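You operate a simulated robot arm through the tools that you are given. There is no shell and no other tool. Be economical: measure what you need, move in short steps, check, and stop when the job is done.

The job below is to be done with a simulated two-armed robot. You get a single attempt, and the scene is never put back.

Task
Press the up key two times. Shut the chiller flap. Put the wide jar on top of the round cover. Put the yellow sponge on the top of the steel trolley. Take the wrapped pack and put it on the second board from the bottom of the steel shelf. Pull the meter lid open. Any order will do. Set down upright: wide jar.

It is judged by the outcome, as a careful person would: the job done as asked, and still so three seconds after it is handed in. It fails if anything else is knocked over, pushed out of place, dropped, spilled or broken. A push-on lid holds only when it is set on centred and level and pressed home; a screw cap is set on level and turned clockwise until tight.

Robot
Two 7-joint arms with two-finger parallel grippers on one trunk, on a base that drives. Base frame: it is fixed to the floor where the robot stands at the start and does not move with it; the origin is under the middle of the robot, x ahead of it, y to its left, z up. Units: mm, rad, N and s.
The left shoulder is at the start at [94, 182, 973], the right one opposite. With the tool pointing down near the work surface each hand reaches from about 100 to 700 mm from the robot's upright axis, wherever it stands, measured 20 degrees to its own side. Places, roughly: chiller flap [600, 200, 200]; meter lid [-100, -2200, 1000]; round cover (8x8x4 cm) [800, 400, 1300]; second board of the steel shelf (96x24 cm) [-2720, 2360, 560]; top of the steel trolley [-3900, -1700, 800]; up key [600, 0, 600]; wide jar (9x9x9 cm) [-700, 2800, 500]; wrapped pack [-2750, 2500, 1000]; yellow sponge (10x7x4 cm) [-3200, -2100, 900]. Payload 3.91 kg a hand.
The tool frame of a hand sits at the grasp point between the pads (the TCP): z along the fingers, y along the line on which they close. The tips reach 30 mm beyond it. The gripper opens to 110 mm. The fingers are 20 mm wide and 10 mm thick; the gripper's body (48 by 112 mm) begins 55 mm behind the TCP.
Orientation is told as [roll, pitch, yaw] about the base's x, y, z axes, in that order, counted from this pose: with the fingers straight down and closing along the base's y, the tool's x points along the base's -x, its y along +y and its z along -z.

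Tools
- The arms move only by the tool arm_command. It takes "left_steps", "right_steps" or both (then of equal length, played together; a hand with none holds still); each is a list of rows, each a list of 7 numbers: the shift along the tool's x, y, z in units of 400 mm (1.0 is 400 mm), then the turn, a rotation vector about the tool's x, y, z in units of 120 degrees (1.0 is 120 degrees), then the closure in counts, from 0 (fully open) to 255 (shut). In form: [[dx, dy, dz, rx, ry, rz, grip], ...]. A call has 1 to 8 rows; each row is the pose to reach, as a shift and turn from the pose commanded when the call began, along the tool's axes at that moment. A call with a number of a shift or a turn outside -1 to 1 is refused whole. A row lasts 0.2 s, in which the tool goes at most 50 mm and 0.15 rad; a call with a longer step from one row to the next is refused whole, and so is a gripper value outside its range. A pose out of reach is approached as far as the arm can. The call stops where the force on the tool passes 40 N (or 10 N more than at its start, if that is more) or the arm is blocked; 0.2 s more then pass. Each finger travels about 72 mm/s and halts on what it meets, pressing with about 26 N; the grip force reading is that of the motor and also rises with nothing between the fingers. The clock runs only during rows and for 0.2 s after the last one: add rows that repeat a pose to give the fingers time. The reply holds the time, the measured pose of the TCP, the force on the tool along the base axes, the opening and the grip force, in the units named above and with some noise, with the torque about the TCP (base axes, N m) and any sound that the robot's microphone picked up.
- Cameras (640 x 400 px; columns grow to the right, rows downward): "scene" is now at [256.8, 8.7, 1193.4]; the picture's right is [0.09, -1.00, 0.00], its down [-0.14, -0.01, -0.99] and it looks along [0.99, 0.09, -0.14] (base axes); focal length 214 px, centre (320, 200). "left" rides on the left gripper at [72, -17, -103] in its tool frame; the picture's right is [0.23, 0.97, 0.00], its down [-0.76, 0.18, -0.62] and it looks along [-0.61, 0.14, 0.78] (tool axes); focal length 222 px, centre (320, 200). "right" rides on the right gripper at [72, 17, -103] in its tool frame; the picture's right is [-0.23, 0.97, 0.00], its down [-0.76, -0.18, -0.62] and it looks along [-0.61, -0.14, 0.78] (tool axes); focal length 222 px, centre (320, 200). There is no depth. A picture from a camera that has moved, and an enlarged one, comes with that camera's place and axes in the base frame and with its lens.
- capture(camera): a new picture of that camera. No time passes.
- raise_lower(by): slides the trunk up (or, below 0, down) by that many mm; the arms and the scene camera ride with it, the base frame stays. It gives what a move gives, with no picture.
- base_move(legs): drives the robot by 1 to 6 legs, each [ahead, left, turn to the left] in mm, mm and rad, along the robot's own axes; the way and the turn of a leg run together, so that a leg with both is an arc; at most 1500 mm and 3.142 rad a leg. The arms and the cameras ride along, it lands a little off, and it stops where it bumps. It gives what a move gives.
- aim_head(pan, tilt): turns the head with the scene camera to pan (to the left, within 1.396 rad either way) and tilt (down, from -0.506 to 1.204), counted from straight ahead of the robot. It gives what a move gives.
- enlarge(camera, box): a new picture of the part [left, top, right, bottom] of that camera's present view, enlarged. No time passes.
- hand_in(): hands the job in; it is judged then, once.

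Work in short steps. Places have to be worked out from the pictures, the camera data and where the tool is seen: move nearer, look again, correct. Check each grasp and each placing, and mend what went wrong. You have 165 turns and 130 pictures in all, those below and enlarged ones among them. Open the grippers and draw the arms clear of the work before you hand the job in, unless the task says otherwise; then end with one line.

The tools are called after "Call:" by a JSON object that holds its "fn" and its "kwargs". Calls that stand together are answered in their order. arm_command: Moves the arms, as the interface text tells. Its arguments: {"type":"object","properties":{"left_steps":{"type":"array","items":{"type":"array","items":{"type":"number"}}},"right_steps":{"type":"array","items":{"type":"array","items":{"type":"number"}}}},"required":[]} The other tools are called the same way: raise_lower (by) slides the trunk up or down; base_move (legs) drives the base; aim_head (pan, tilt) turns the head that bears the scene camera; capture (camera) takes a picture; enlarge (camera, box) takes an enlarged picture of a part of a camera's view; hand_in () hands the job in.

At the start:

```text
time_s: 0.0
left_tool_pos: [378.2, 277.2, 999.9]
left_ee_rot: [-0.002, -0.001, -0.001]
left_ft_force: [0.2, -0.2, 0.4]
left_torque: [0.0, -0.02, -0.02]
left_gripper_width: 109.8
left_grip_force: 0.1
right_tool_pos: [365.6, -70.4, 1145.6]
right_ee_rot: [-0.004, 0.005, -0.029]
right_ft_force: [89.8, 32.3, -8.8]
right_torque: [-3.83, 9.36, -4.76]
right_gripper_width: 110.1
right_grip_force: 0.1
trunk travel left (down, up): [-231.0, 283.0]
robot x, y, heading: [1.9, -1.1, -0.002]
head pan, tilt: [0.255, 1.201]
```

scene: 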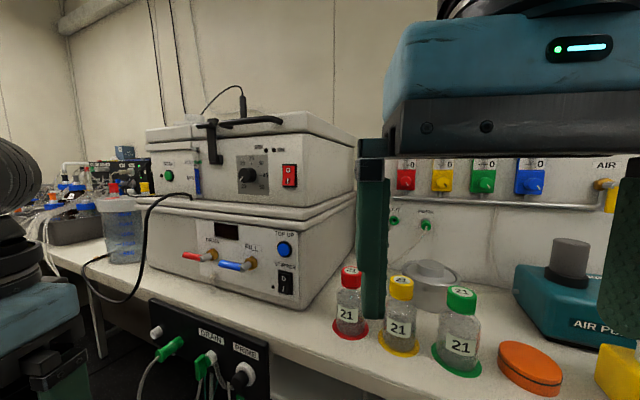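
right: 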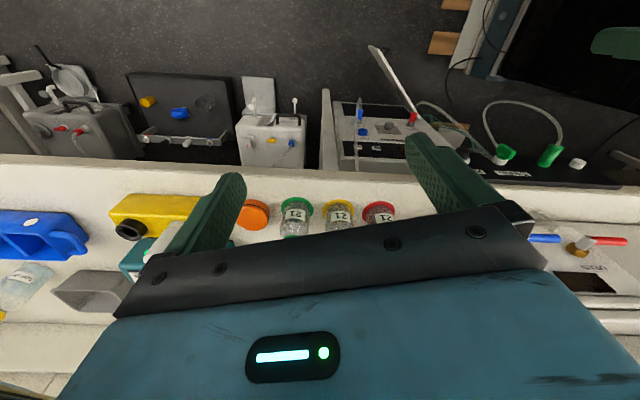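
left: 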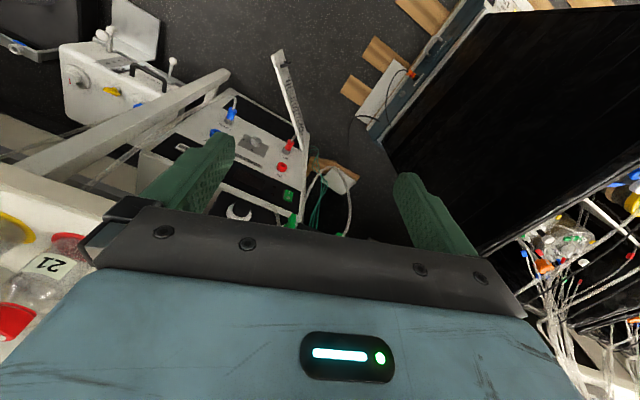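

The head reading (tilt 1.2) doesn't match the stated camera direction, and the right hand reports a 90 N force at rest. I'll take a fresh scene picture and re-read the state with a harmless head move.

Call:
{"fn": "aim_head", "kwargs": {"pan": 0.0, "tilt": 0.6}}

Call:
{"fn": "capture", "kwargs": {"camera": "scene"}}

```text
time_s: 1.0
left_tool_pos: [378.2, 276.5, 1000.0]
left_ee_rot: [0.0, 0.0, 0.0]
left_ft_force: [-0.7, 0.1, 0.5]
left_torque: [0.0, -0.02, 0.02]
left_gripper_width: 110.1
left_grip_force: 0.1
right_tool_pos: [371.7, -73.0, 1142.5]
right_ee_rot: [-0.008, 0.009, -0.038]
right_ft_force: [65.4, -39.1, -29.3]
right_torque: [3.94, 4.67, 2.66]
right_gripper_width: 109.9
right_grip_force: 0.1
trunk travel left (down, up): [-231.0, 283.0]
robot x, y, heading: [0.9, -2.0, -0.001]
head pan, tilt: [0.0, 0.6]
```

```text
126 pictures are left
camera scene: at [257.9, 1.1, 1183.2], right [0.01, -1.0, 0.0], down [-0.25, 0.0, -0.97], along [0.97, 0.01, -0.25], focal length 214 px, centre (320, 200)
```

scene: 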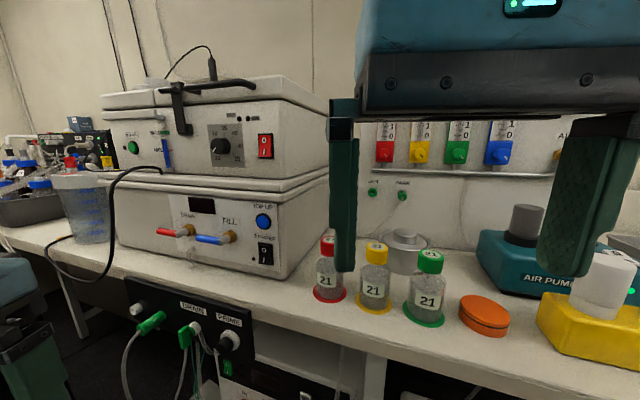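

The camera tilt only reached about 0.25, so the head is most likely pressing against the right hand. I'll move the right hand to its own side (-y), keeping its height.

Call:
{"fn": "arm_command", "kwargs": {"right_steps": [[0, -0.1, 0, 0, 0, 0, 0], [0, -0.2, 0, 0, 0, 0, 0], [0, -0.3, 0, 0, 0, 0, 0], [0, -0.4, 0, 0, 0, 0, 0], [0, -0.5, 0, 0, 0, 0, 0]]}}

Call:
{"fn": "capture", "kwargs": {"camera": "scene"}}

```text
time_s: 2.2
left_tool_pos: [378.7, 277.1, 1000.4]
left_ee_rot: [-0.002, 0.0, -0.001]
left_ft_force: [-0.2, -0.1, -0.7]
left_torque: [-0.01, -0.01, -0.01]
left_gripper_width: 110.1
left_grip_force: 0.0
right_tool_pos: [364.6, -234.7, 1094.8]
right_ee_rot: [-0.001, 0.001, -0.025]
right_ft_force: [-0.7, -0.1, 0.1]
right_torque: [-0.03, -0.01, -0.02]
right_gripper_width: 109.7
right_grip_force: 0.1
right hand out of reach, approached as far as the arm can: row 2, 3, 4, 5
trunk travel left (down, up): [-231.0, 283.0]
robot x, y, heading: [-2.5, -1.7, 0.001]
head pan, tilt: [0.0, 0.6]
```

```text
125 pictures are left
camera scene: at [253.1, -0.3, 1151.6], right [0.0, -1.0, 0.0], down [-0.56, 0.0, -0.83], along [0.83, 0.0, -0.56], focal length 214 px, centre (320, 200)
```

scene: 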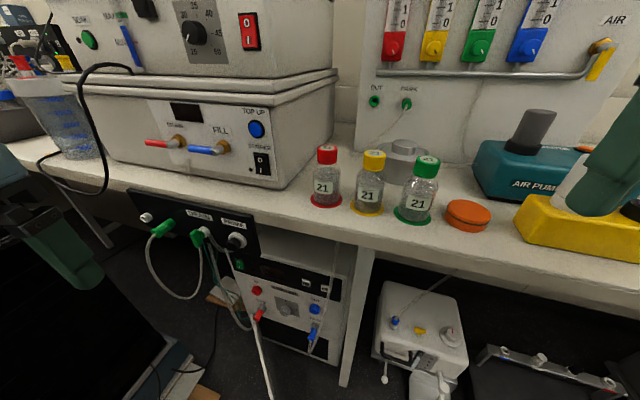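

The head is free and the right force is zero now. I'll look further down and up to find the up key, the chiller flap and the round cover.

Call:
{"fn": "aim_head", "kwargs": {"pan": 0.2, "tilt": 1.1}}

Call:
{"fn": "capture", "kwargs": {"camera": "scene"}}

Call:
{"fn": "aim_head", "kwargs": {"pan": 0.6, "tilt": 0.0}}

Call:
{"fn": "capture", "kwargs": {"camera": "scene"}}

```text
time_s: 3.1
left_tool_pos: [378.7, 279.0, 1000.4]
left_ee_rot: [-0.002, 0.0, -0.003]
left_ft_force: [-0.1, 0.3, -0.4]
left_torque: [-0.01, 0.01, -0.01]
left_gripper_width: 110.0
left_grip_force: 0.1
right_tool_pos: [367.5, -234.5, 1096.3]
right_ee_rot: [-0.003, 0.004, -0.029]
right_ft_force: [-0.2, -0.1, -0.5]
right_torque: [0.02, 0.02, 0.0]
right_gripper_width: 110.0
right_grip_force: 0.1
trunk travel left (down, up): [-231.0, 283.0]
robot x, y, heading: [-0.4, -1.7, -0.004]
head pan, tilt: [0.201, 1.1]
```

```text
124 pictures are left
camera scene: at [226.4, 12.6, 1113.0], right [0.2, -0.98, 0.0], down [-0.87, -0.18, -0.45], along [0.45, 0.09, -0.89], focal length 214 px, centre (320, 200)
```

scene: 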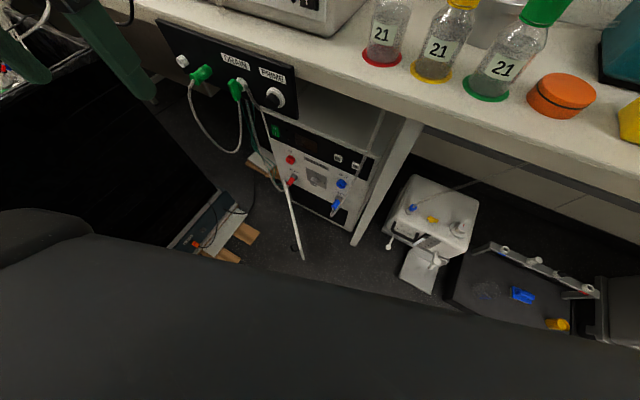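

```text
time_s: 4.5
left_tool_pos: [378.2, 277.1, 999.8]
left_ee_rot: [-0.001, 0.0, -0.003]
left_ft_force: [0.5, 0.0, -0.1]
left_torque: [0.04, -0.02, 0.0]
left_gripper_width: 109.8
left_grip_force: 0.0
right_tool_pos: [366.6, -233.2, 1094.5]
right_ee_rot: [-0.001, 0.002, -0.029]
right_ft_force: [-0.1, -0.1, 0.4]
right_torque: [0.02, 0.0, 0.02]
right_gripper_width: 110.0
right_grip_force: 0.0
trunk travel left (down, up): [-231.0, 283.0]
robot x, y, heading: [-0.7, 2.7, 0.001]
head pan, tilt: [0.6, 0.0]
```

```text
123 pictures are left
camera scene: at [238.8, 50.9, 1206.7], right [0.56, -0.83, 0.0], down [0.0, 0.0, -1.0], along [0.83, 0.56, 0.0], focal length 214 px, centre (320, 200)
```

scene: 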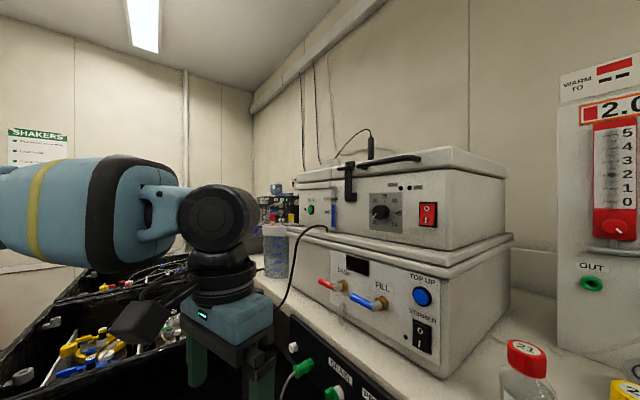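

The under-bench white unit seems to have an open flap. I'll aim at it and enlarge.

Call:
{"fn": "aim_head", "kwargs": {"pan": 0.15, "tilt": 0.9}}

Call:
{"fn": "enlarge", "kwargs": {"camera": "scene", "box": [140, 110, 460, 310]}}

```text
time_s: 5.7
left_tool_pos: [378.8, 277.3, 999.7]
left_ee_rot: [-0.002, 0.0, 0.0]
left_ft_force: [0.5, 0.8, -0.3]
left_torque: [-0.01, -0.03, 0.0]
left_gripper_width: 109.7
left_grip_force: 0.1
right_tool_pos: [366.4, -234.8, 1094.7]
right_ee_rot: [-0.002, 0.001, -0.03]
right_ft_force: [0.2, -0.4, -0.1]
right_torque: [-0.04, -0.05, -0.01]
right_gripper_width: 110.0
right_grip_force: 0.1
trunk travel left (down, up): [-231.0, 283.0]
robot x, y, heading: [-3.9, -1.7, -0.001]
head pan, tilt: [0.15, 0.901]
```

```text
2.00 times, centred on (300, 210) of scene
camera zoom: at [239.2, 11.3, 1126.8], right [0.15, -0.99, 0.0], down [-0.77, -0.12, -0.62], along [0.61, 0.09, -0.78], focal length 429 px, centre (360, 180)
```

zoom: 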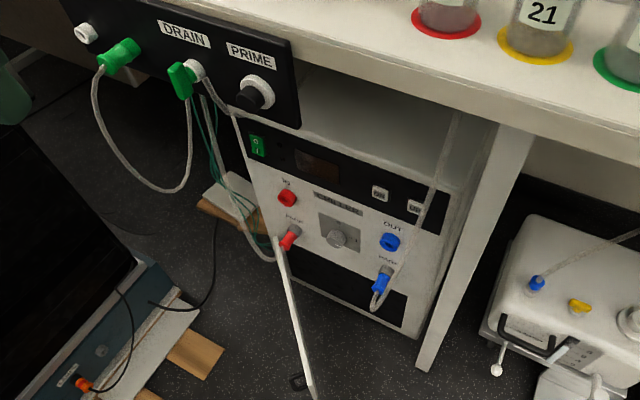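

The UP key is on the chiller's upper panel near [613,-18,600], and the flap hangs open lower down, hinged on its left. Before lowering the trunk I'll check what lies below the left hand.

Call:
{"fn": "aim_head", "kwargs": {"pan": 0.9, "tilt": 0.7}}

Call:
{"fn": "capture", "kwargs": {"camera": "scene"}}

Call:
{"fn": "capture", "kwargs": {"camera": "left"}}

```text
time_s: 6.8
left_tool_pos: [378.8, 277.3, 999.0]
left_ee_rot: [-0.002, 0.001, -0.003]
left_ft_force: [-0.9, 0.1, -0.5]
left_torque: [0.03, 0.02, 0.01]
left_gripper_width: 110.0
left_grip_force: 0.0
right_tool_pos: [366.8, -234.2, 1096.0]
right_ee_rot: [-0.001, 0.005, -0.029]
right_ft_force: [-0.2, -0.4, -0.4]
right_torque: [0.02, 0.03, 0.02]
right_gripper_width: 110.1
right_grip_force: 0.1
trunk travel left (down, up): [-231.0, 283.0]
robot x, y, heading: [-3.1, -3.7, -0.002]
head pan, tilt: [0.901, 0.7]
```

```text
121 pictures are left
camera scene: at [217.4, 66.5, 1142.9], right [0.78, -0.62, 0.0], down [-0.4, -0.5, -0.76], along [0.48, 0.6, -0.64], focal length 214 px, centre (320, 200)
```

scene: 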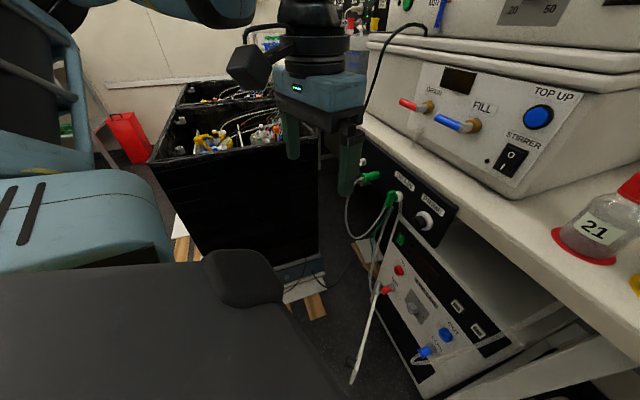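

```text
120 pictures are left
camera left: at [306.1, 260.5, 1103.1], right [-0.23, 0.97, 0.0], down [0.76, 0.18, 0.62], along [0.61, 0.14, -0.78], focal length 222 px, centre (320, 200)
```

left: 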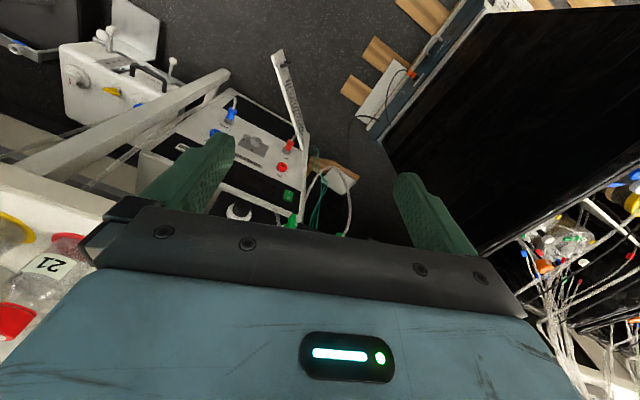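

The left side is clear: the black cabinet starts beyond y≈650. I'll lower the trunk to see and reach the chiller front better.

Call:
{"fn": "raise_lower", "kwargs": {"by": -220}}

Call:
{"fn": "aim_head", "kwargs": {"pan": 0.1, "tilt": 0.8}}

Call:
{"fn": "capture", "kwargs": {"camera": "scene"}}

```text
time_s: 9.1
left_tool_pos: [362.8, 286.3, 785.7]
left_ee_rot: [-0.016, -0.023, -0.007]
left_ft_force: [-0.2, -0.5, -0.6]
left_torque: [0.01, 0.01, 0.0]
left_gripper_width: 110.1
left_grip_force: 0.1
right_tool_pos: [420.5, -225.0, 840.6]
right_ee_rot: [-0.015, 0.132, -0.034]
right_ft_force: [0.3, 0.4, -0.2]
right_torque: [-0.01, -0.04, 0.0]
right_gripper_width: 110.2
right_grip_force: 0.1
trunk travel left (down, up): [-11.0, 503.0]
robot x, y, heading: [-2.4, -1.2, -0.001]
head pan, tilt: [0.901, 0.7]
```

```text
time_s: 10.2
left_tool_pos: [363.6, 285.7, 786.6]
left_ee_rot: [-0.013, -0.023, -0.006]
left_ft_force: [-0.2, -0.3, -0.1]
left_torque: [-0.03, 0.02, -0.01]
left_gripper_width: 110.1
left_grip_force: 0.1
right_tool_pos: [419.3, -224.9, 839.2]
right_ee_rot: [-0.017, 0.137, -0.035]
right_ft_force: [-0.4, -0.3, -0.4]
right_torque: [-0.03, 0.0, 0.02]
right_gripper_width: 110.3
right_grip_force: 0.1
trunk travel left (down, up): [-11.0, 503.0]
robot x, y, heading: [0.9, 2.8, -0.005]
head pan, tilt: [0.099, 0.799]
```

```text
119 pictures are left
camera scene: at [304.1, 17.7, 903.0], right [0.09, -1.0, 0.02], down [-0.7, -0.08, -0.71], along [0.71, 0.06, -0.7], focal length 214 px, centre (320, 200)
```

scene: 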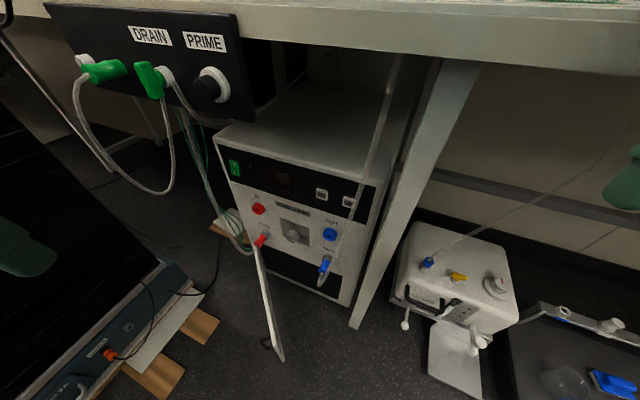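

Triangulating the two views puts the UP key at about [612,-15,600]. I'll enlarge to see the key, the tube near it and the flap.

Call:
{"fn": "enlarge", "kwargs": {"camera": "scene", "box": [200, 130, 420, 268]}}

Call:
{"fn": "enlarge", "kwargs": {"camera": "scene", "box": [200, 210, 420, 370]}}

```text
2.90 times, centred on (310, 199) of scene
camera zoom: at [304.1, 17.7, 903.0], right [0.09, -1.0, 0.02], down [-0.7, -0.08, -0.71], along [0.71, 0.06, -0.7], focal length 622 px, centre (349, 203)
```

zoom: 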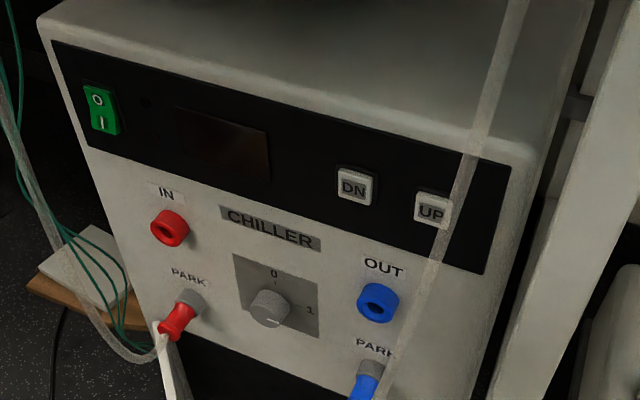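

```text
2.50 times, centred on (310, 290) of scene
camera zoom: at [304.1, 17.7, 903.0], right [0.09, -1.0, 0.02], down [-0.7, -0.08, -0.71], along [0.71, 0.06, -0.7], focal length 536 px, centre (345, -25)
```

zoom: 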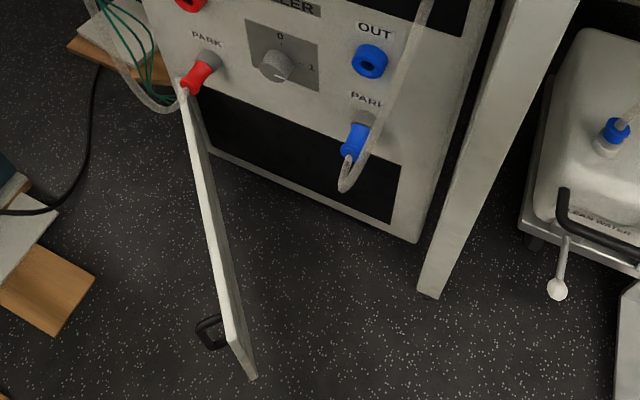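

The chiller face is yawed about 18° (its normal points to -x,+y), and a tube hangs just right of the UP key. I'll use the left arm, which approaches from the tube-free side, and first take its camera's view.

Call:
{"fn": "capture", "kwargs": {"camera": "left"}}

```text
116 pictures are left
camera left: at [287.5, 270.0, 886.6], right [-0.22, 0.98, -0.02], down [0.75, 0.18, 0.64], along [0.63, 0.13, -0.77], focal length 222 px, centre (320, 200)
```

left: 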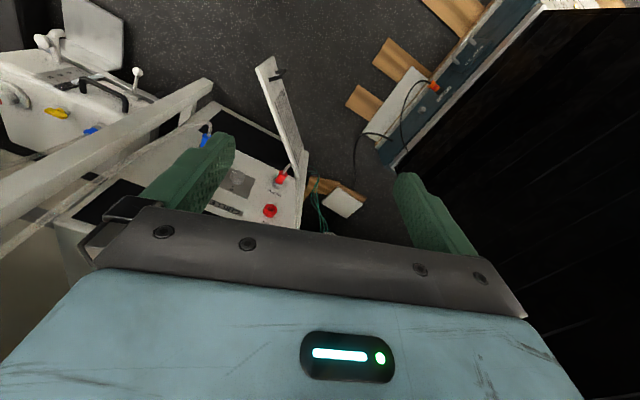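

I'll pitch the left hand forward while moving it down and toward the key, in two calls.

Call:
{"fn": "arm_command", "kwargs": {"left_steps": [[-0.03, -0.03, 0.0375, 0, -0.07, 0, 255], [-0.06, -0.06, 0.075, 0, -0.14, 0, 255], [-0.09, -0.09, 0.1125, 0, -0.21, 0, 255], [-0.12, -0.12, 0.15, 0, -0.28, 0, 255], [-0.15, -0.15, 0.1875, 0, -0.35, 0, 255], [-0.18, -0.18, 0.225, 0, -0.42, 0, 255], [-0.21, -0.21, 0.2625, 0, -0.49, 0, 255], [-0.24, -0.24, 0.3, 0, -0.56, 0, 255]]}}

```text
time_s: 12.0
left_tool_pos: [548.2, 146.2, 667.1]
left_ee_rot: [-0.046, -1.198, 0.038]
left_ft_force: [1.0, -0.7, 0.2]
left_torque: [-0.02, 0.05, 0.03]
left_gripper_width: 0.1
left_grip_force: 25.9
left hand out of reach, approached as far as the arm can: row 3, 4, 5, 6, 7, 8
right_tool_pos: [420.3, -225.2, 840.1]
right_ee_rot: [-0.019, 0.136, -0.039]
right_ft_force: [0.3, -0.2, 0.7]
right_torque: [0.0, 0.0, -0.02]
right_gripper_width: 110.1
right_grip_force: 0.0
trunk travel left (down, up): [-11.0, 503.0]
robot x, y, heading: [0.9, 1.1, -0.005]
head pan, tilt: [0.099, 0.799]
```

The hand can't fold closer to the body in that orientation. I'll back the base up 170 mm for working room and check with a picture.

Call:
{"fn": "base_move", "kwargs": {"legs": [[-170, 0, 0]]}}

Call:
{"fn": "capture", "kwargs": {"camera": "scene"}}

```text
time_s: 13.5
left_tool_pos: [388.8, 140.9, 655.9]
left_ee_rot: [-0.003, -1.173, -0.001]
left_ft_force: [-0.1, 0.5, -0.4]
left_torque: [0.01, 0.01, 0.01]
left_gripper_width: 0.2
left_grip_force: 26.3
right_tool_pos: [269.7, -233.6, 821.7]
right_ee_rot: [-0.006, 0.173, -0.031]
right_ft_force: [-0.2, 0.0, -0.2]
right_torque: [-0.01, -0.02, 0.0]
right_gripper_width: 110.0
right_grip_force: 0.1
trunk travel left (down, up): [-11.0, 503.0]
robot x, y, heading: [-168.4, -1.4, 0.001]
head pan, tilt: [0.099, 0.799]
```

```text
115 pictures are left
camera scene: at [152.9, 7.5, 895.9], right [0.1, -1.0, 0.0], down [-0.71, -0.07, -0.7], along [0.69, 0.07, -0.72], focal length 214 px, centre (320, 200)
```

scene: 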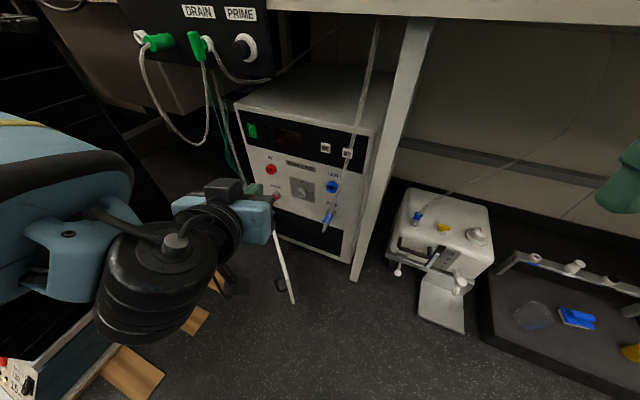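

The hand is clear. I'll level the tool and move it to a pre-press pose in front of the UP key.

Call:
{"fn": "arm_command", "kwargs": {"left_steps": [[0, -0.06, 0.07, 0, -0.063, 0, 255], [0, -0.12, 0.14, 0, -0.127, 0, 255], [0, -0.18, 0.21, 0, -0.19, 0, 255], [0, -0.25, 0.28, 0, -0.19, 0, 255], [0, -0.312, 0.34, 0, -0.19, 0, 255]]}}

```text
time_s: 14.7
left_tool_pos: [493.2, 104.9, 609.8]
left_ee_rot: [-0.507, -1.57, 0.502]
left_ft_force: [-0.3, 0.5, -0.7]
left_torque: [0.01, 0.01, 0.01]
left_gripper_width: 0.0
left_grip_force: 26.0
left hand out of reach, approached as far as the arm can: row 2, 3, 4, 5
right_tool_pos: [269.6, -234.6, 822.1]
right_ee_rot: [-0.007, 0.174, -0.031]
right_ft_force: [-0.2, 0.5, 0.2]
right_torque: [0.0, 0.03, 0.0]
right_gripper_width: 110.2
right_grip_force: 0.1
trunk travel left (down, up): [-11.0, 503.0]
robot x, y, heading: [-173.2, -1.0, -0.003]
head pan, tilt: [0.099, 0.799]
```

The left arm can't cross that far with a level tool. I'll turn the base about -0.31 rad to square up with the chiller face and sidestep left, backing off first.

Call:
{"fn": "base_move", "kwargs": {"legs": [[-100, 0, 0], [0, 0, -0.31], [0, 123, 0]]}}

Call:
{"fn": "capture", "kwargs": {"camera": "scene"}}

Call:
{"fn": "capture", "kwargs": {"camera": "left"}}

```text
time_s: 18.2
left_tool_pos: [432.9, 15.3, 608.8]
left_ee_rot: [-0.912, -1.569, 0.601]
left_ft_force: [-0.2, -0.2, 0.2]
left_torque: [0.02, 0.03, -0.01]
left_gripper_width: 0.0
left_grip_force: 26.1
right_tool_pos: [114.9, -239.6, 821.1]
right_ee_rot: [-0.007, 0.175, -0.341]
right_ft_force: [-0.2, 0.5, -0.8]
right_torque: [0.03, 0.05, -0.03]
right_gripper_width: 110.3
right_grip_force: 0.0
trunk travel left (down, up): [-11.0, 503.0]
robot x, y, heading: [-232.2, 115.1, -0.313]
head pan, tilt: [0.099, 0.799]
```

```text
114 pictures are left
camera scene: at [77.5, 25.7, 895.8], right [-0.21, -0.98, 0.0], down [-0.7, 0.15, -0.7], along [0.68, -0.15, -0.72], focal length 214 px, centre (320, 200)
```

scene: 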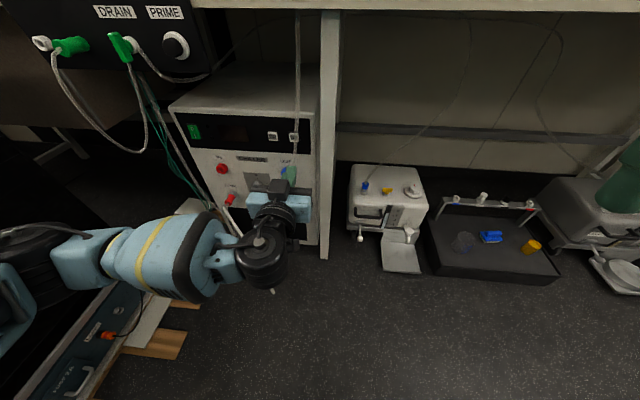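

```text
113 pictures are left
camera left: at [328.3, 30.2, 536.1], right [0.3, 0.93, -0.23], down [-0.54, 0.36, 0.76], along [0.79, -0.11, 0.61], focal length 222 px, centre (320, 200)
```

left: 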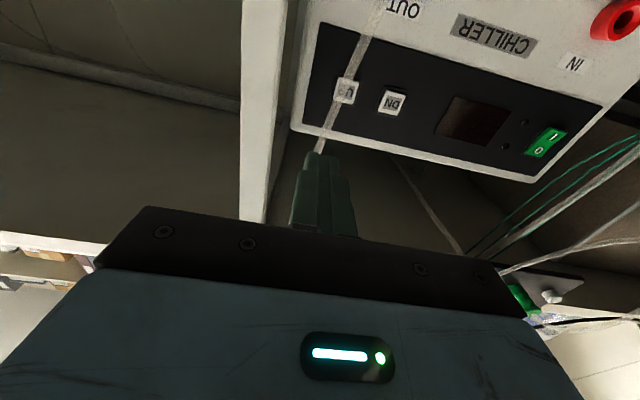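

UP is confirmed near [612,-16,595], but the tube appears to hang in front of it. I'll enlarge both views to judge the gap.

Call:
{"fn": "enlarge", "kwargs": {"camera": "left", "box": [240, 0, 480, 150]}}

Call:
{"fn": "enlarge", "kwargs": {"camera": "scene", "box": [200, 80, 360, 200]}}

```text
2.67 times, centred on (360, 75) of left
camera zoom: at [328.3, 30.2, 536.1], right [0.3, 0.93, -0.23], down [-0.54, 0.36, 0.76], along [0.79, -0.11, 0.61], focal length 592 px, centre (213, 533)
```

zoom: 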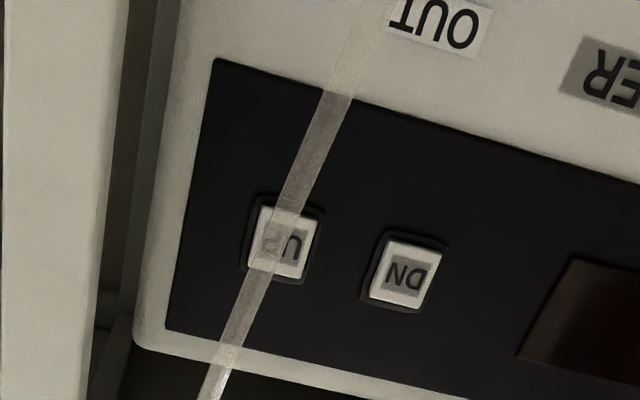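

```text
3.33 times, centred on (280, 140) of scene
camera zoom: at [77.5, 25.7, 895.8], right [-0.21, -0.98, 0.0], down [-0.7, 0.15, -0.7], along [0.68, -0.15, -0.72], focal length 715 px, centre (453, 400)
```

zoom: 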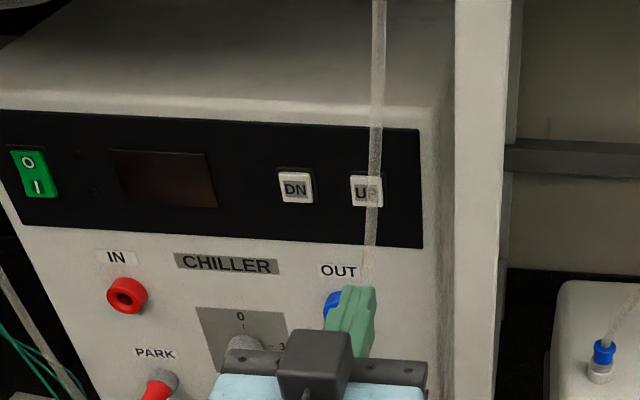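

The tube hangs over the key's right half, so I'll press on the left half. First I'll align with a left/down shift and a partial advance.

Call:
{"fn": "arm_command", "kwargs": {"left_steps": [[0.0325, 0.0775, 0, 0, 0, 0, 255], [0.0325, 0.0775, 0.1, 0, 0, 0, 255], [0.0325, 0.0775, 0.2, 0, 0, 0, 255], [0.0325, 0.0775, 0.25, 0, 0, 0, 255], [0.0325, 0.0775, 0.25, 0, 0, 0, 255]]}}

Call:
{"fn": "enlarge", "kwargs": {"camera": "left", "box": [240, 0, 480, 150]}}

Call:
{"fn": "enlarge", "kwargs": {"camera": "scene", "box": [200, 80, 360, 200]}}

```text
time_s: 19.4
left_tool_pos: [541.0, 20.7, 598.6]
left_ee_rot: [-0.868, -1.568, 0.553]
left_ft_force: [0.6, -1.1, -0.2]
left_torque: [-0.01, -0.03, -0.02]
left_gripper_width: 0.0
left_grip_force: 26.1
left hand out of reach, approached as far as the arm can: row 4, 5
right_tool_pos: [114.8, -237.8, 822.1]
right_ee_rot: [-0.009, 0.175, -0.341]
right_ft_force: [0.5, 0.0, 0.1]
right_torque: [-0.02, -0.01, 0.0]
right_gripper_width: 110.0
right_grip_force: 0.1
trunk travel left (down, up): [-11.0, 503.0]
robot x, y, heading: [-230.0, 118.6, -0.314]
head pan, tilt: [0.099, 0.799]
```

```text
2.67 times, centred on (360, 75) of left
camera zoom: at [436.1, 36.1, 524.7], right [0.3, 0.93, -0.23], down [-0.54, 0.36, 0.76], along [0.79, -0.11, 0.61], focal length 592 px, centre (213, 533)
```

zoom: 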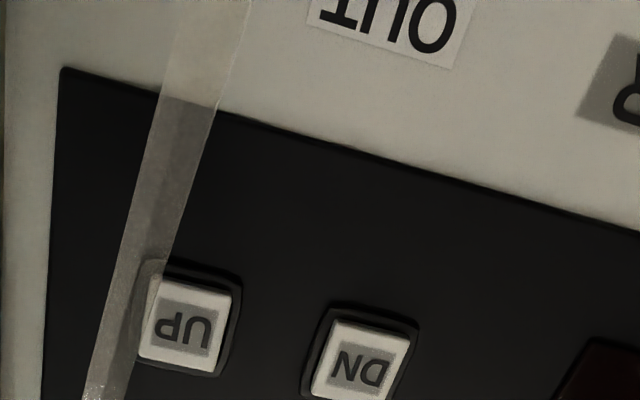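

```text
3.33 times, centred on (280, 140) of scene
camera zoom: at [77.5, 25.7, 895.8], right [-0.21, -0.98, 0.0], down [-0.7, 0.15, -0.7], along [0.68, -0.15, -0.72], focal length 715 px, centre (453, 400)
```

zoom: 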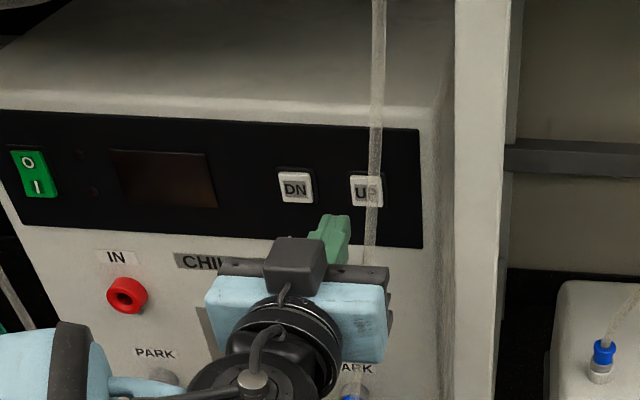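

The tip is about 48 mm short of the key face and 13 mm left of its centre, with the arm near full stretch. I'll drive 28 mm forward.

Call:
{"fn": "base_move", "kwargs": {"legs": [[28, 0, 0]]}}

Call:
{"fn": "enlarge", "kwargs": {"camera": "left", "box": [220, 0, 460, 150]}}

```text
time_s: 20.2
left_tool_pos: [567.3, 11.7, 598.0]
left_ee_rot: [-0.735, -1.569, 0.422]
left_ft_force: [-0.1, 0.2, -0.2]
left_torque: [0.02, 0.01, 0.01]
left_gripper_width: 0.2
left_grip_force: 25.8
right_tool_pos: [141.0, -248.7, 821.6]
right_ee_rot: [-0.007, 0.174, -0.339]
right_ft_force: [-0.3, 0.6, -0.6]
right_torque: [0.03, 0.01, 0.05]
right_gripper_width: 109.9
right_grip_force: 0.0
trunk travel left (down, up): [-11.0, 503.0]
robot x, y, heading: [-212.0, 108.1, -0.312]
head pan, tilt: [0.099, 0.799]
```

```text
2.67 times, centred on (340, 75) of left
camera zoom: at [462.6, 27.5, 524.5], right [0.3, 0.93, -0.23], down [-0.54, 0.36, 0.76], along [0.79, -0.11, 0.61], focal length 592 px, centre (267, 533)
```

zoom: 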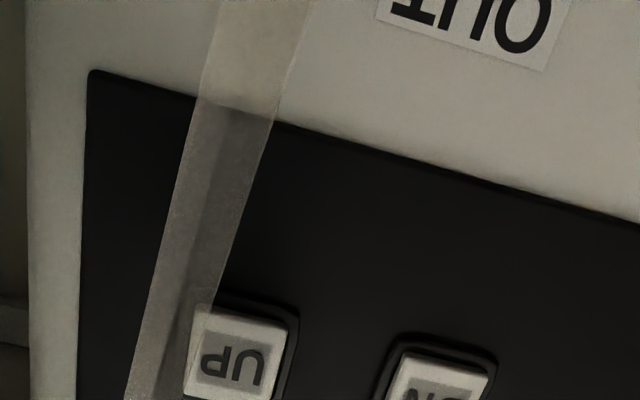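

The tip gap is about 20 mm. I'll shift 6 mm right and 6 mm down, then press in small increments and watch for force or a click.

Call:
{"fn": "arm_command", "kwargs": {"left_steps": [[0.015, -0.015, 0, 0, 0, 0, 255], [0.015, -0.015, 0.03, 0, 0, 0, 255], [0.015, -0.015, 0.045, 0, 0, 0, 255], [0.015, -0.015, 0.0525, 0, 0, 0, 255], [0.015, -0.015, 0.06, 0, 0, 0, 255], [0.015, -0.015, 0.0675, 0, 0, 0, 255]]}}

```text
time_s: 21.6
left_tool_pos: [574.5, 13.9, 589.7]
left_ee_rot: [-0.813, -1.57, 0.499]
left_ft_force: [-0.4, 0.0, 0.0]
left_torque: [-0.01, -0.05, -0.01]
left_gripper_width: 0.3
left_grip_force: 25.8
left hand out of reach, approached as far as the arm can: row 1, 2, 3, 4, 5, 6
right_tool_pos: [140.7, -247.6, 822.1]
right_ee_rot: [-0.007, 0.173, -0.34]
right_ft_force: [0.5, -0.1, 0.0]
right_torque: [0.0, -0.01, 0.05]
right_gripper_width: 110.1
right_grip_force: 0.1
trunk travel left (down, up): [-11.0, 503.0]
robot x, y, heading: [-208.7, 106.9, -0.312]
head pan, tilt: [0.099, 0.799]
```

The arm is at its reach limit. I'll retract it 80 mm and drive the base 80 mm forward.

Call:
{"fn": "arm_command", "kwargs": {"left_steps": [[0, 0, -0.1, 0, 0, 0, 255], [0, 0, -0.2, 0, 0, 0, 255], [0, 0, -0.23, 0, 0, 0, 255]]}}

Call:
{"fn": "base_move", "kwargs": {"legs": [[80, 0, 0]]}}

```text
time_s: 22.4
left_tool_pos: [487.0, 42.5, 591.1]
left_ee_rot: [-1.132, -1.57, 0.818]
left_ft_force: [0.7, 0.7, -0.8]
left_torque: [0.0, 0.0, 0.03]
left_gripper_width: 0.2
left_grip_force: 26.2
right_tool_pos: [142.7, -247.5, 822.6]
right_ee_rot: [-0.007, 0.175, -0.34]
right_ft_force: [0.4, 0.5, 0.4]
right_torque: [-0.01, -0.01, 0.01]
right_gripper_width: 110.2
right_grip_force: 0.1
trunk travel left (down, up): [-11.0, 503.0]
robot x, y, heading: [-205.5, 108.7, -0.315]
head pan, tilt: [0.099, 0.799]
```

```text
time_s: 23.4
left_tool_pos: [561.4, 19.2, 591.6]
left_ee_rot: [-0.731, -1.569, 0.419]
left_ft_force: [0.5, 0.6, 0.5]
left_torque: [0.0, 0.01, -0.03]
left_gripper_width: 0.2
left_grip_force: 25.6
right_tool_pos: [217.1, -271.3, 822.1]
right_ee_rot: [-0.008, 0.175, -0.341]
right_ft_force: [0.7, 0.5, 0.4]
right_torque: [0.0, -0.01, -0.02]
right_gripper_width: 110.1
right_grip_force: 0.1
trunk travel left (down, up): [-11.0, 503.0]
robot x, y, heading: [-134.7, 83.2, -0.309]
head pan, tilt: [0.099, 0.799]
```

The tip is 28 mm short and 18 mm left of key centre. I'll shift right 12 mm and advance in small steps.

Call:
{"fn": "arm_command", "kwargs": {"left_steps": [[0, -0.03, 0, 0, 0, 0, 255], [0, -0.03, 0.04, 0, 0, 0, 255], [0, -0.03, 0.06, 0, 0, 0, 255], [0, -0.03, 0.07, 0, 0, 0, 255], [0, -0.03, 0.0775, 0, 0, 0, 255], [0, -0.03, 0.083, 0, 0, 0, 255]]}}

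Call:
{"fn": "enlarge", "kwargs": {"camera": "scene", "box": [200, 80, 360, 200]}}

```text
time_s: 24.9
left_tool_pos: [589.5, -4.3, 591.3]
left_ee_rot: [-0.877, -1.569, 0.562]
left_ft_force: [-0.4, 0.3, 0.4]
left_torque: [0.0, 0.0, 0.03]
left_gripper_width: 0.0
left_grip_force: 26.2
right_tool_pos: [217.0, -271.3, 822.2]
right_ee_rot: [-0.007, 0.174, -0.34]
right_ft_force: [0.6, -0.9, 0.3]
right_torque: [-0.02, -0.01, 0.01]
right_gripper_width: 110.0
right_grip_force: 0.1
trunk travel left (down, up): [-11.0, 503.0]
robot x, y, heading: [-130.4, 82.8, -0.312]
head pan, tilt: [0.099, 0.799]
```

```text
3.33 times, centred on (280, 140) of scene
camera zoom: at [179.7, -7.0, 895.8], right [-0.21, -0.98, 0.0], down [-0.7, 0.15, -0.7], along [0.68, -0.15, -0.72], focal length 715 px, centre (453, 400)
```

zoom: 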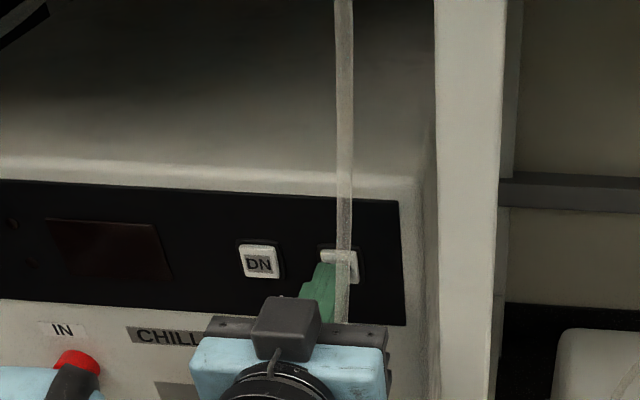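

There is no contact yet, and the tip looks slightly low and left of the key. I'll raise 4 mm, shift 3 mm right and creep forward.

Call:
{"fn": "arm_command", "kwargs": {"left_steps": [[-0.01, -0.0075, 0, 0, 0, 0, 255], [-0.01, -0.0075, 0.0075, 0, 0, 0, 255], [-0.01, -0.0075, 0.015, 0, 0, 0, 255], [-0.01, -0.0075, 0.02, 0, 0, 0, 255]]}}

Call:
{"fn": "enlarge", "kwargs": {"camera": "scene", "box": [230, 110, 330, 180]}}

```text
time_s: 25.9
left_tool_pos: [595.6, -8.6, 594.2]
left_ee_rot: [-0.53, -1.569, 0.215]
left_ft_force: [-10.9, 4.3, 0.2]
left_torque: [0.01, 0.0, 0.03]
left_gripper_width: 0.0
left_grip_force: 25.9
right_tool_pos: [215.7, -272.4, 822.5]
right_ee_rot: [-0.007, 0.174, -0.341]
right_ft_force: [-0.3, 0.5, -0.2]
right_torque: [0.02, -0.04, 0.02]
right_gripper_width: 110.0
right_grip_force: 0.0
trunk travel left (down, up): [-11.0, 503.0]
robot x, y, heading: [-131.3, 87.7, -0.309]
head pan, tilt: [0.099, 0.799]
heard: click
```

```text
5.71 times, centred on (280, 145) of scene
camera zoom: at [179.0, -6.6, 896.0], right [-0.21, -0.98, 0.0], down [-0.7, 0.15, -0.7], along [0.68, -0.15, -0.72], focal length 1226 px, centre (549, 514)
```

zoom: 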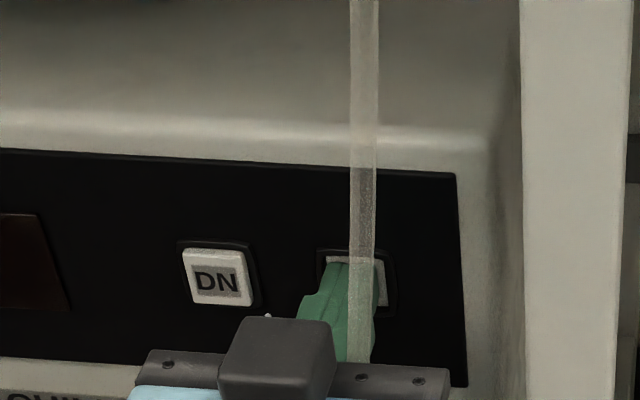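

A click was heard with the key pressed in. I'll retract 16 mm, so the key releases, and check that it is quiet.

Call:
{"fn": "arm_command", "kwargs": {"left_steps": [[0, 0, -0.02, 0, 0, 0, 255], [0, 0, -0.04, 0, 0, 0, 255], [0, 0, -0.04, 0, 0, 0, 255]]}}

```text
time_s: 26.6
left_tool_pos: [581.8, -4.3, 595.9]
left_ee_rot: [-1.304, -1.568, 0.991]
left_ft_force: [0.1, 0.1, -0.5]
left_torque: [0.02, 0.02, 0.02]
left_gripper_width: 0.0
left_grip_force: 25.8
right_tool_pos: [217.8, -271.5, 821.7]
right_ee_rot: [-0.007, 0.176, -0.341]
right_ft_force: [0.1, 0.4, -0.1]
right_torque: [0.02, 0.0, -0.03]
right_gripper_width: 110.1
right_grip_force: 0.0
trunk travel left (down, up): [-11.0, 503.0]
robot x, y, heading: [-130.2, 84.1, -0.312]
head pan, tilt: [0.099, 0.799]
```

The force is back to zero, so the key is released. I'll press the same way a second time.

Call:
{"fn": "arm_command", "kwargs": {"left_steps": [[0, 0, 0.02, 0, 0, 0, 255], [0, 0, 0.03, 0, 0, 0, 255], [0, 0, 0.04, 0, 0, 0, 255], [0, 0, 0.04, 0, 0, 0, 255]]}}

```text
time_s: 27.6
left_tool_pos: [595.3, -8.1, 593.7]
left_ee_rot: [-0.65, -1.569, 0.338]
left_ft_force: [-10.6, 5.5, -1.5]
left_torque: [0.01, 0.01, 0.06]
left_gripper_width: 0.0
left_grip_force: 25.9
right_tool_pos: [216.5, -271.4, 822.5]
right_ee_rot: [-0.008, 0.174, -0.34]
right_ft_force: [-0.5, 0.3, 0.3]
right_torque: [0.04, -0.01, 0.0]
right_gripper_width: 109.9
right_grip_force: 0.0
trunk travel left (down, up): [-11.0, 503.0]
robot x, y, heading: [-132.4, 82.5, -0.313]
head pan, tilt: [0.099, 0.799]
heard: click
```

That was the second click. I'll retract well clear and look at the flap.

Call:
{"fn": "arm_command", "kwargs": {"left_steps": [[0, 0, -0.05, 0, 0, 0, 255], [0, 0, -0.15, 0, 0, 0, 255], [0, 0, -0.22, 0, 0, 0, 255]]}}

Call:
{"fn": "base_move", "kwargs": {"legs": [[-250, 0, 0]]}}

Call:
{"fn": "enlarge", "kwargs": {"camera": "scene", "box": [60, 80, 400, 300]}}

```text
time_s: 28.4
left_tool_pos: [512.9, 19.3, 595.2]
left_ee_rot: [-0.932, -1.567, 0.62]
left_ft_force: [0.5, 1.0, 0.1]
left_torque: [0.01, 0.0, 0.02]
left_gripper_width: 0.2
left_grip_force: 26.3
right_tool_pos: [217.8, -271.0, 822.4]
right_ee_rot: [-0.007, 0.175, -0.342]
right_ft_force: [-0.4, -0.5, 0.6]
right_torque: [-0.02, -0.02, -0.01]
right_gripper_width: 110.0
right_grip_force: 0.0
trunk travel left (down, up): [-11.0, 503.0]
robot x, y, heading: [-131.7, 85.1, -0.306]
head pan, tilt: [0.099, 0.799]
```

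```text
time_s: 30.3
left_tool_pos: [276.8, 92.9, 595.1]
left_ee_rot: [-0.945, -1.569, 0.636]
left_ft_force: [0.3, -0.2, -0.3]
left_torque: [0.01, 0.03, 0.04]
left_gripper_width: 0.0
left_grip_force: 26.2
right_tool_pos: [-19.3, -195.3, 821.7]
right_ee_rot: [-0.008, 0.175, -0.34]
right_ft_force: [-0.2, 0.4, -0.6]
right_torque: [0.01, 0.01, 0.04]
right_gripper_width: 110.2
right_grip_force: 0.1
trunk travel left (down, up): [-11.0, 503.0]
robot x, y, heading: [-368.7, 161.6, -0.309]
head pan, tilt: [0.099, 0.799]
```

```text
1.82 times, centred on (230, 190) of scene
camera zoom: at [-56.9, 68.7, 895.8], right [-0.21, -0.98, 0.0], down [-0.7, 0.15, -0.7], along [0.68, -0.15, -0.72], focal length 390 px, centre (484, 218)
```

zoom: 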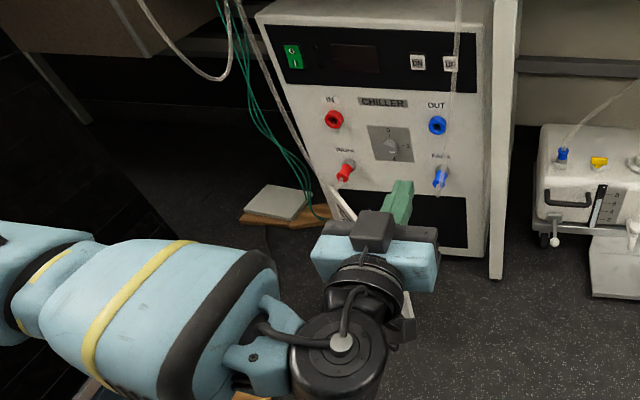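

Working from the earlier view, the flap hinge is near (706,279), it spans z≈100–275, is about 327 mm long and is open about 45°. I'll lower the left hand, pitched down, to about z 210 short of the flap, then push by driving.

Call:
{"fn": "arm_command", "kwargs": {"left_steps": [[0.105, 0.019, -0.037, 0, 0.047, 0, 255], [0.21, 0.037, -0.075, 0, 0.094, 0, 255], [0.315, 0.056, -0.11, 0, 0.14, 0, 255], [0.42, 0.075, -0.15, 0, 0.188, 0, 255], [0.525, 0.094, -0.19, 0, 0.235, 0, 255], [0.63, 0.112, -0.225, 0, 0.28, 0, 255], [0.735, 0.13, -0.26, 0, 0.328, 0, 255], [0.84, 0.15, -0.3, 0, 0.375, 0, 255]]}}

Call:
{"fn": "enlarge", "kwargs": {"camera": "scene", "box": [60, 80, 400, 300]}}

```text
time_s: 32.1
left_tool_pos: [181.1, 189.3, 262.1]
left_ee_rot: [-0.004, -0.784, -0.311]
left_ft_force: [-0.9, 0.0, 0.4]
left_torque: [0.01, -0.01, -0.01]
left_gripper_width: 0.0
left_grip_force: 26.3
left hand out of reach, approached as far as the arm can: row 8
right_tool_pos: [-19.3, -195.9, 821.8]
right_ee_rot: [-0.008, 0.176, -0.34]
right_ft_force: [-0.7, 0.1, -0.8]
right_torque: [-0.02, 0.02, 0.01]
right_gripper_width: 110.0
right_grip_force: 0.0
trunk travel left (down, up): [-11.0, 503.0]
robot x, y, heading: [-367.7, 158.3, -0.31]
head pan, tilt: [0.099, 0.799]
```

```text
1.82 times, centred on (230, 190) of scene
camera zoom: at [-56.8, 68.8, 895.8], right [-0.21, -0.98, 0.0], down [-0.7, 0.15, -0.7], along [0.68, -0.15, -0.72], focal length 390 px, centre (484, 218)
```

zoom: 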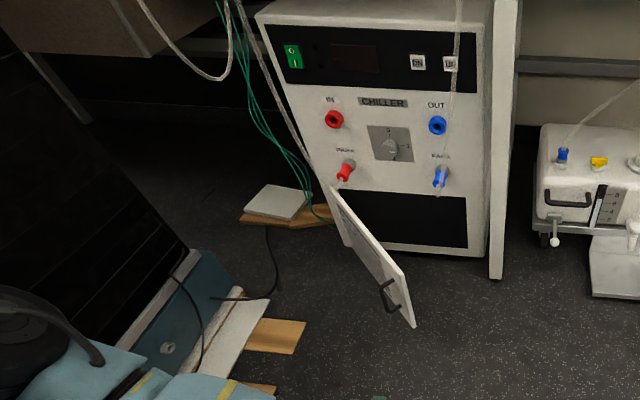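

Now the whole flap is visible: hinge (702,268), outer end (424,131), z 53–277, handle near the outer end. I'll lower the hand 45 mm more and line the base up so the tip aims at the flap's middle.

Call:
{"fn": "arm_command", "kwargs": {"left_steps": [[0.04, 0, 0.04, 0, 0, 0, 255], [0.08, 0, 0.08, 0, 0, 0, 255], [0.08, 0, 0.08, 0, 0, 0, 255]]}}

Call:
{"fn": "base_move", "kwargs": {"legs": [[0, 102, 0], [250, 0, 0]]}}

Call:
{"fn": "capture", "kwargs": {"camera": "scene"}}

```text
time_s: 32.9
left_tool_pos: [188.8, 206.5, 243.7]
left_ee_rot: [-0.003, -0.785, -0.312]
left_ft_force: [-0.7, 0.1, 0.5]
left_torque: [0.03, 0.02, 0.01]
left_gripper_width: 0.0
left_grip_force: 26.6
left hand out of reach, approached as far as the arm can: row 1, 2, 3
right_tool_pos: [-19.8, -194.9, 822.4]
right_ee_rot: [-0.008, 0.175, -0.341]
right_ft_force: [-0.4, 0.3, 0.6]
right_torque: [-0.01, -0.02, -0.06]
right_gripper_width: 110.2
right_grip_force: 0.1
trunk travel left (down, up): [-11.0, 503.0]
robot x, y, heading: [-367.0, 159.3, -0.312]
head pan, tilt: [0.099, 0.799]
```

```text
time_s: 35.8
left_tool_pos: [454.7, 227.6, 244.1]
left_ee_rot: [-0.001, -0.785, -0.312]
left_ft_force: [0.4, 0.0, 0.2]
left_torque: [-0.02, 0.02, 0.03]
left_gripper_width: 0.2
left_grip_force: 26.8
right_tool_pos: [248.0, -175.9, 821.9]
right_ee_rot: [-0.006, 0.175, -0.342]
right_ft_force: [0.5, 0.3, -0.1]
right_torque: [-0.02, 0.01, 0.02]
right_gripper_width: 110.1
right_grip_force: 0.1
trunk travel left (down, up): [-11.0, 503.0]
robot x, y, heading: [-100.9, 183.1, -0.315]
head pan, tilt: [0.099, 0.799]
```

```text
103 pictures are left
camera scene: at [210.5, 88.7, 895.7], right [-0.21, -0.98, 0.0], down [-0.7, 0.15, -0.7], along [0.68, -0.15, -0.72], focal length 214 px, centre (320, 200)
```

scene: 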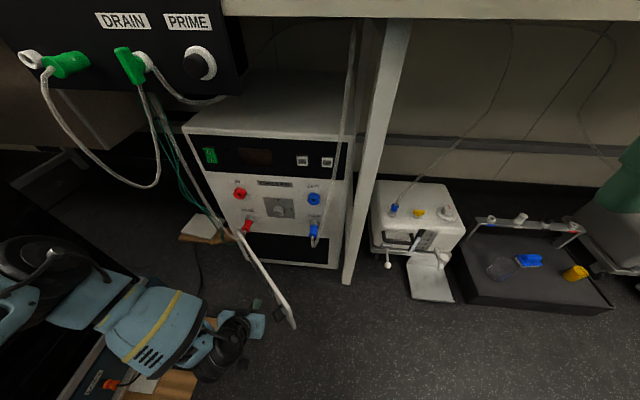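

The tip is at about (475,221,z 223), below the flap's top edge. I'll sidestep right 40 mm for leverage and drive forward, swinging the flap partly shut.

Call:
{"fn": "base_move", "kwargs": {"legs": [[0, -40, 0], [130, 0, 0]]}}

Call:
{"fn": "capture", "kwargs": {"camera": "scene"}}

```text
time_s: 37.8
left_tool_pos: [568.0, 148.5, 244.2]
left_ee_rot: [-0.001, -0.785, -0.313]
left_ft_force: [-0.3, 0.6, -0.7]
left_torque: [0.0, 0.01, -0.01]
left_gripper_width: 0.1
left_grip_force: 26.2
right_tool_pos: [358.2, -254.6, 823.4]
right_ee_rot: [-0.006, 0.175, -0.343]
right_ft_force: [-0.3, 0.1, -0.3]
right_torque: [0.02, 0.0, -0.01]
right_gripper_width: 110.0
right_grip_force: 0.1
trunk travel left (down, up): [-11.0, 503.0]
robot x, y, heading: [9.0, 100.8, -0.313]
head pan, tilt: [0.099, 0.799]
```

```text
102 pictures are left
camera scene: at [321.5, 10.9, 895.7], right [-0.21, -0.98, 0.0], down [-0.7, 0.15, -0.7], along [0.68, -0.15, -0.72], focal length 214 px, centre (320, 200)
```

scene: 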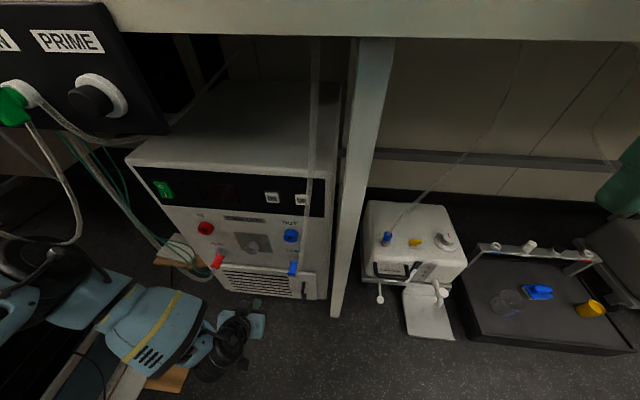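

The flap seems to have swung shut. I'll enlarge to check.

Call:
{"fn": "enlarge", "kwargs": {"camera": "scene", "box": [190, 220, 350, 320]}}

```text
4.00 times, centred on (270, 270) of scene
camera zoom: at [321.5, 10.9, 895.7], right [-0.21, -0.98, 0.0], down [-0.7, 0.15, -0.7], along [0.68, -0.15, -0.72], focal length 858 px, centre (520, -80)
```

zoom: 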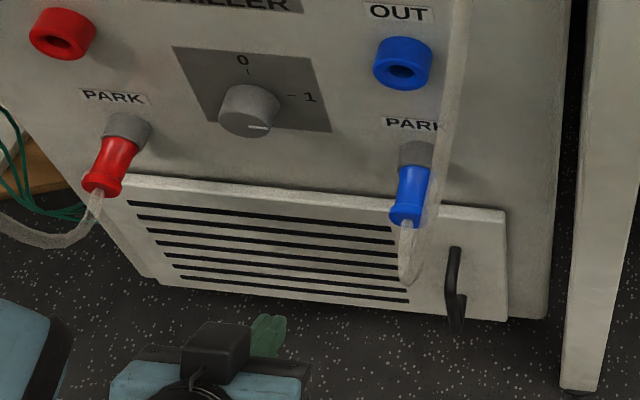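

It looks closed or nearly so. I'll push gently on it with the arm to make sure it is home.

Call:
{"fn": "arm_command", "kwargs": {"left_steps": [[-0.04, 0, 0.04, 0, 0, 0, 255], [-0.07, 0, 0.07, 0, 0, 0, 255], [-0.085, 0, 0.085, 0, 0, 0, 255], [-0.092, 0, 0.092, 0, 0, 0, 255], [-0.099, 0, 0.099, 0, 0, 0, 255], [-0.106, 0, 0.106, 0, 0, 0, 255], [-0.113, 0, 0.113, 0, 0, 0, 255]]}}

```text
time_s: 39.4
left_tool_pos: [628.6, 130.2, 244.6]
left_ee_rot: [-0.003, -0.783, -0.311]
left_ft_force: [-1.2, 0.0, 0.2]
left_torque: [0.01, 0.02, 0.01]
left_gripper_width: 0.0
left_grip_force: 25.3
right_tool_pos: [358.6, -254.1, 821.3]
right_ee_rot: [-0.008, 0.174, -0.343]
right_ft_force: [-0.2, -0.1, -0.2]
right_torque: [0.01, -0.02, -0.02]
right_gripper_width: 110.1
right_grip_force: 0.1
trunk travel left (down, up): [-11.0, 503.0]
robot x, y, heading: [8.7, 100.0, -0.312]
head pan, tilt: [0.099, 0.799]
```

Call:
{"fn": "arm_command", "kwargs": {"left_steps": [[-0.007, 0, 0.007, 0, 0, 0, 255], [-0.014, 0, 0.014, 0, 0, 0, 255], [-0.021, 0, 0.021, 0, 0, 0, 255], [-0.028, 0, 0.028, 0, 0, 0, 255], [-0.035, 0, 0.035, 0, 0, 0, 255]]}}

Call:
{"fn": "enlarge", "kwargs": {"camera": "scene", "box": [190, 220, 350, 320]}}

```text
time_s: 40.1
left_tool_pos: [629.8, 129.8, 240.9]
left_ee_rot: [-0.007, -0.764, -0.313]
left_ft_force: [-2.5, 0.2, -0.1]
left_torque: [-0.06, 0.06, -0.03]
left_gripper_width: 0.0
left_grip_force: 25.5
right_tool_pos: [357.8, -254.1, 821.4]
right_ee_rot: [-0.007, 0.176, -0.34]
right_ft_force: [0.6, 0.4, -0.5]
right_torque: [-0.02, 0.02, -0.01]
right_gripper_width: 110.1
right_grip_force: 0.0
trunk travel left (down, up): [-11.0, 503.0]
robot x, y, heading: [7.2, 103.7, -0.305]
head pan, tilt: [0.099, 0.799]
stopped in row 3 (left hand): the force on the tool passed its limit at 44 N (the readings are from after the stop); the commanded pose is now the measured one
```

```text
4.00 times, centred on (270, 270) of scene
camera zoom: at [321.0, 11.4, 895.7], right [-0.21, -0.98, 0.0], down [-0.7, 0.15, -0.7], along [0.68, -0.15, -0.72], focal length 858 px, centre (520, -80)
```

zoom: 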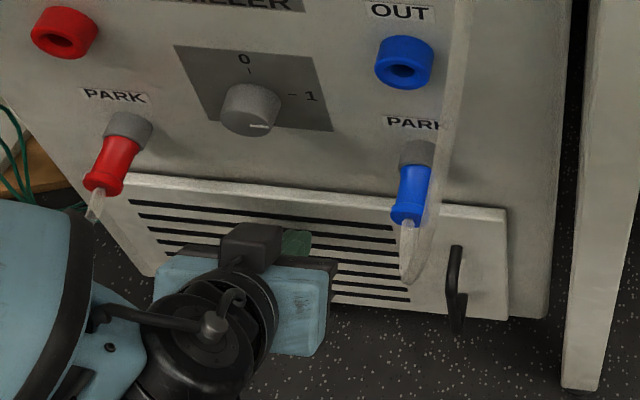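

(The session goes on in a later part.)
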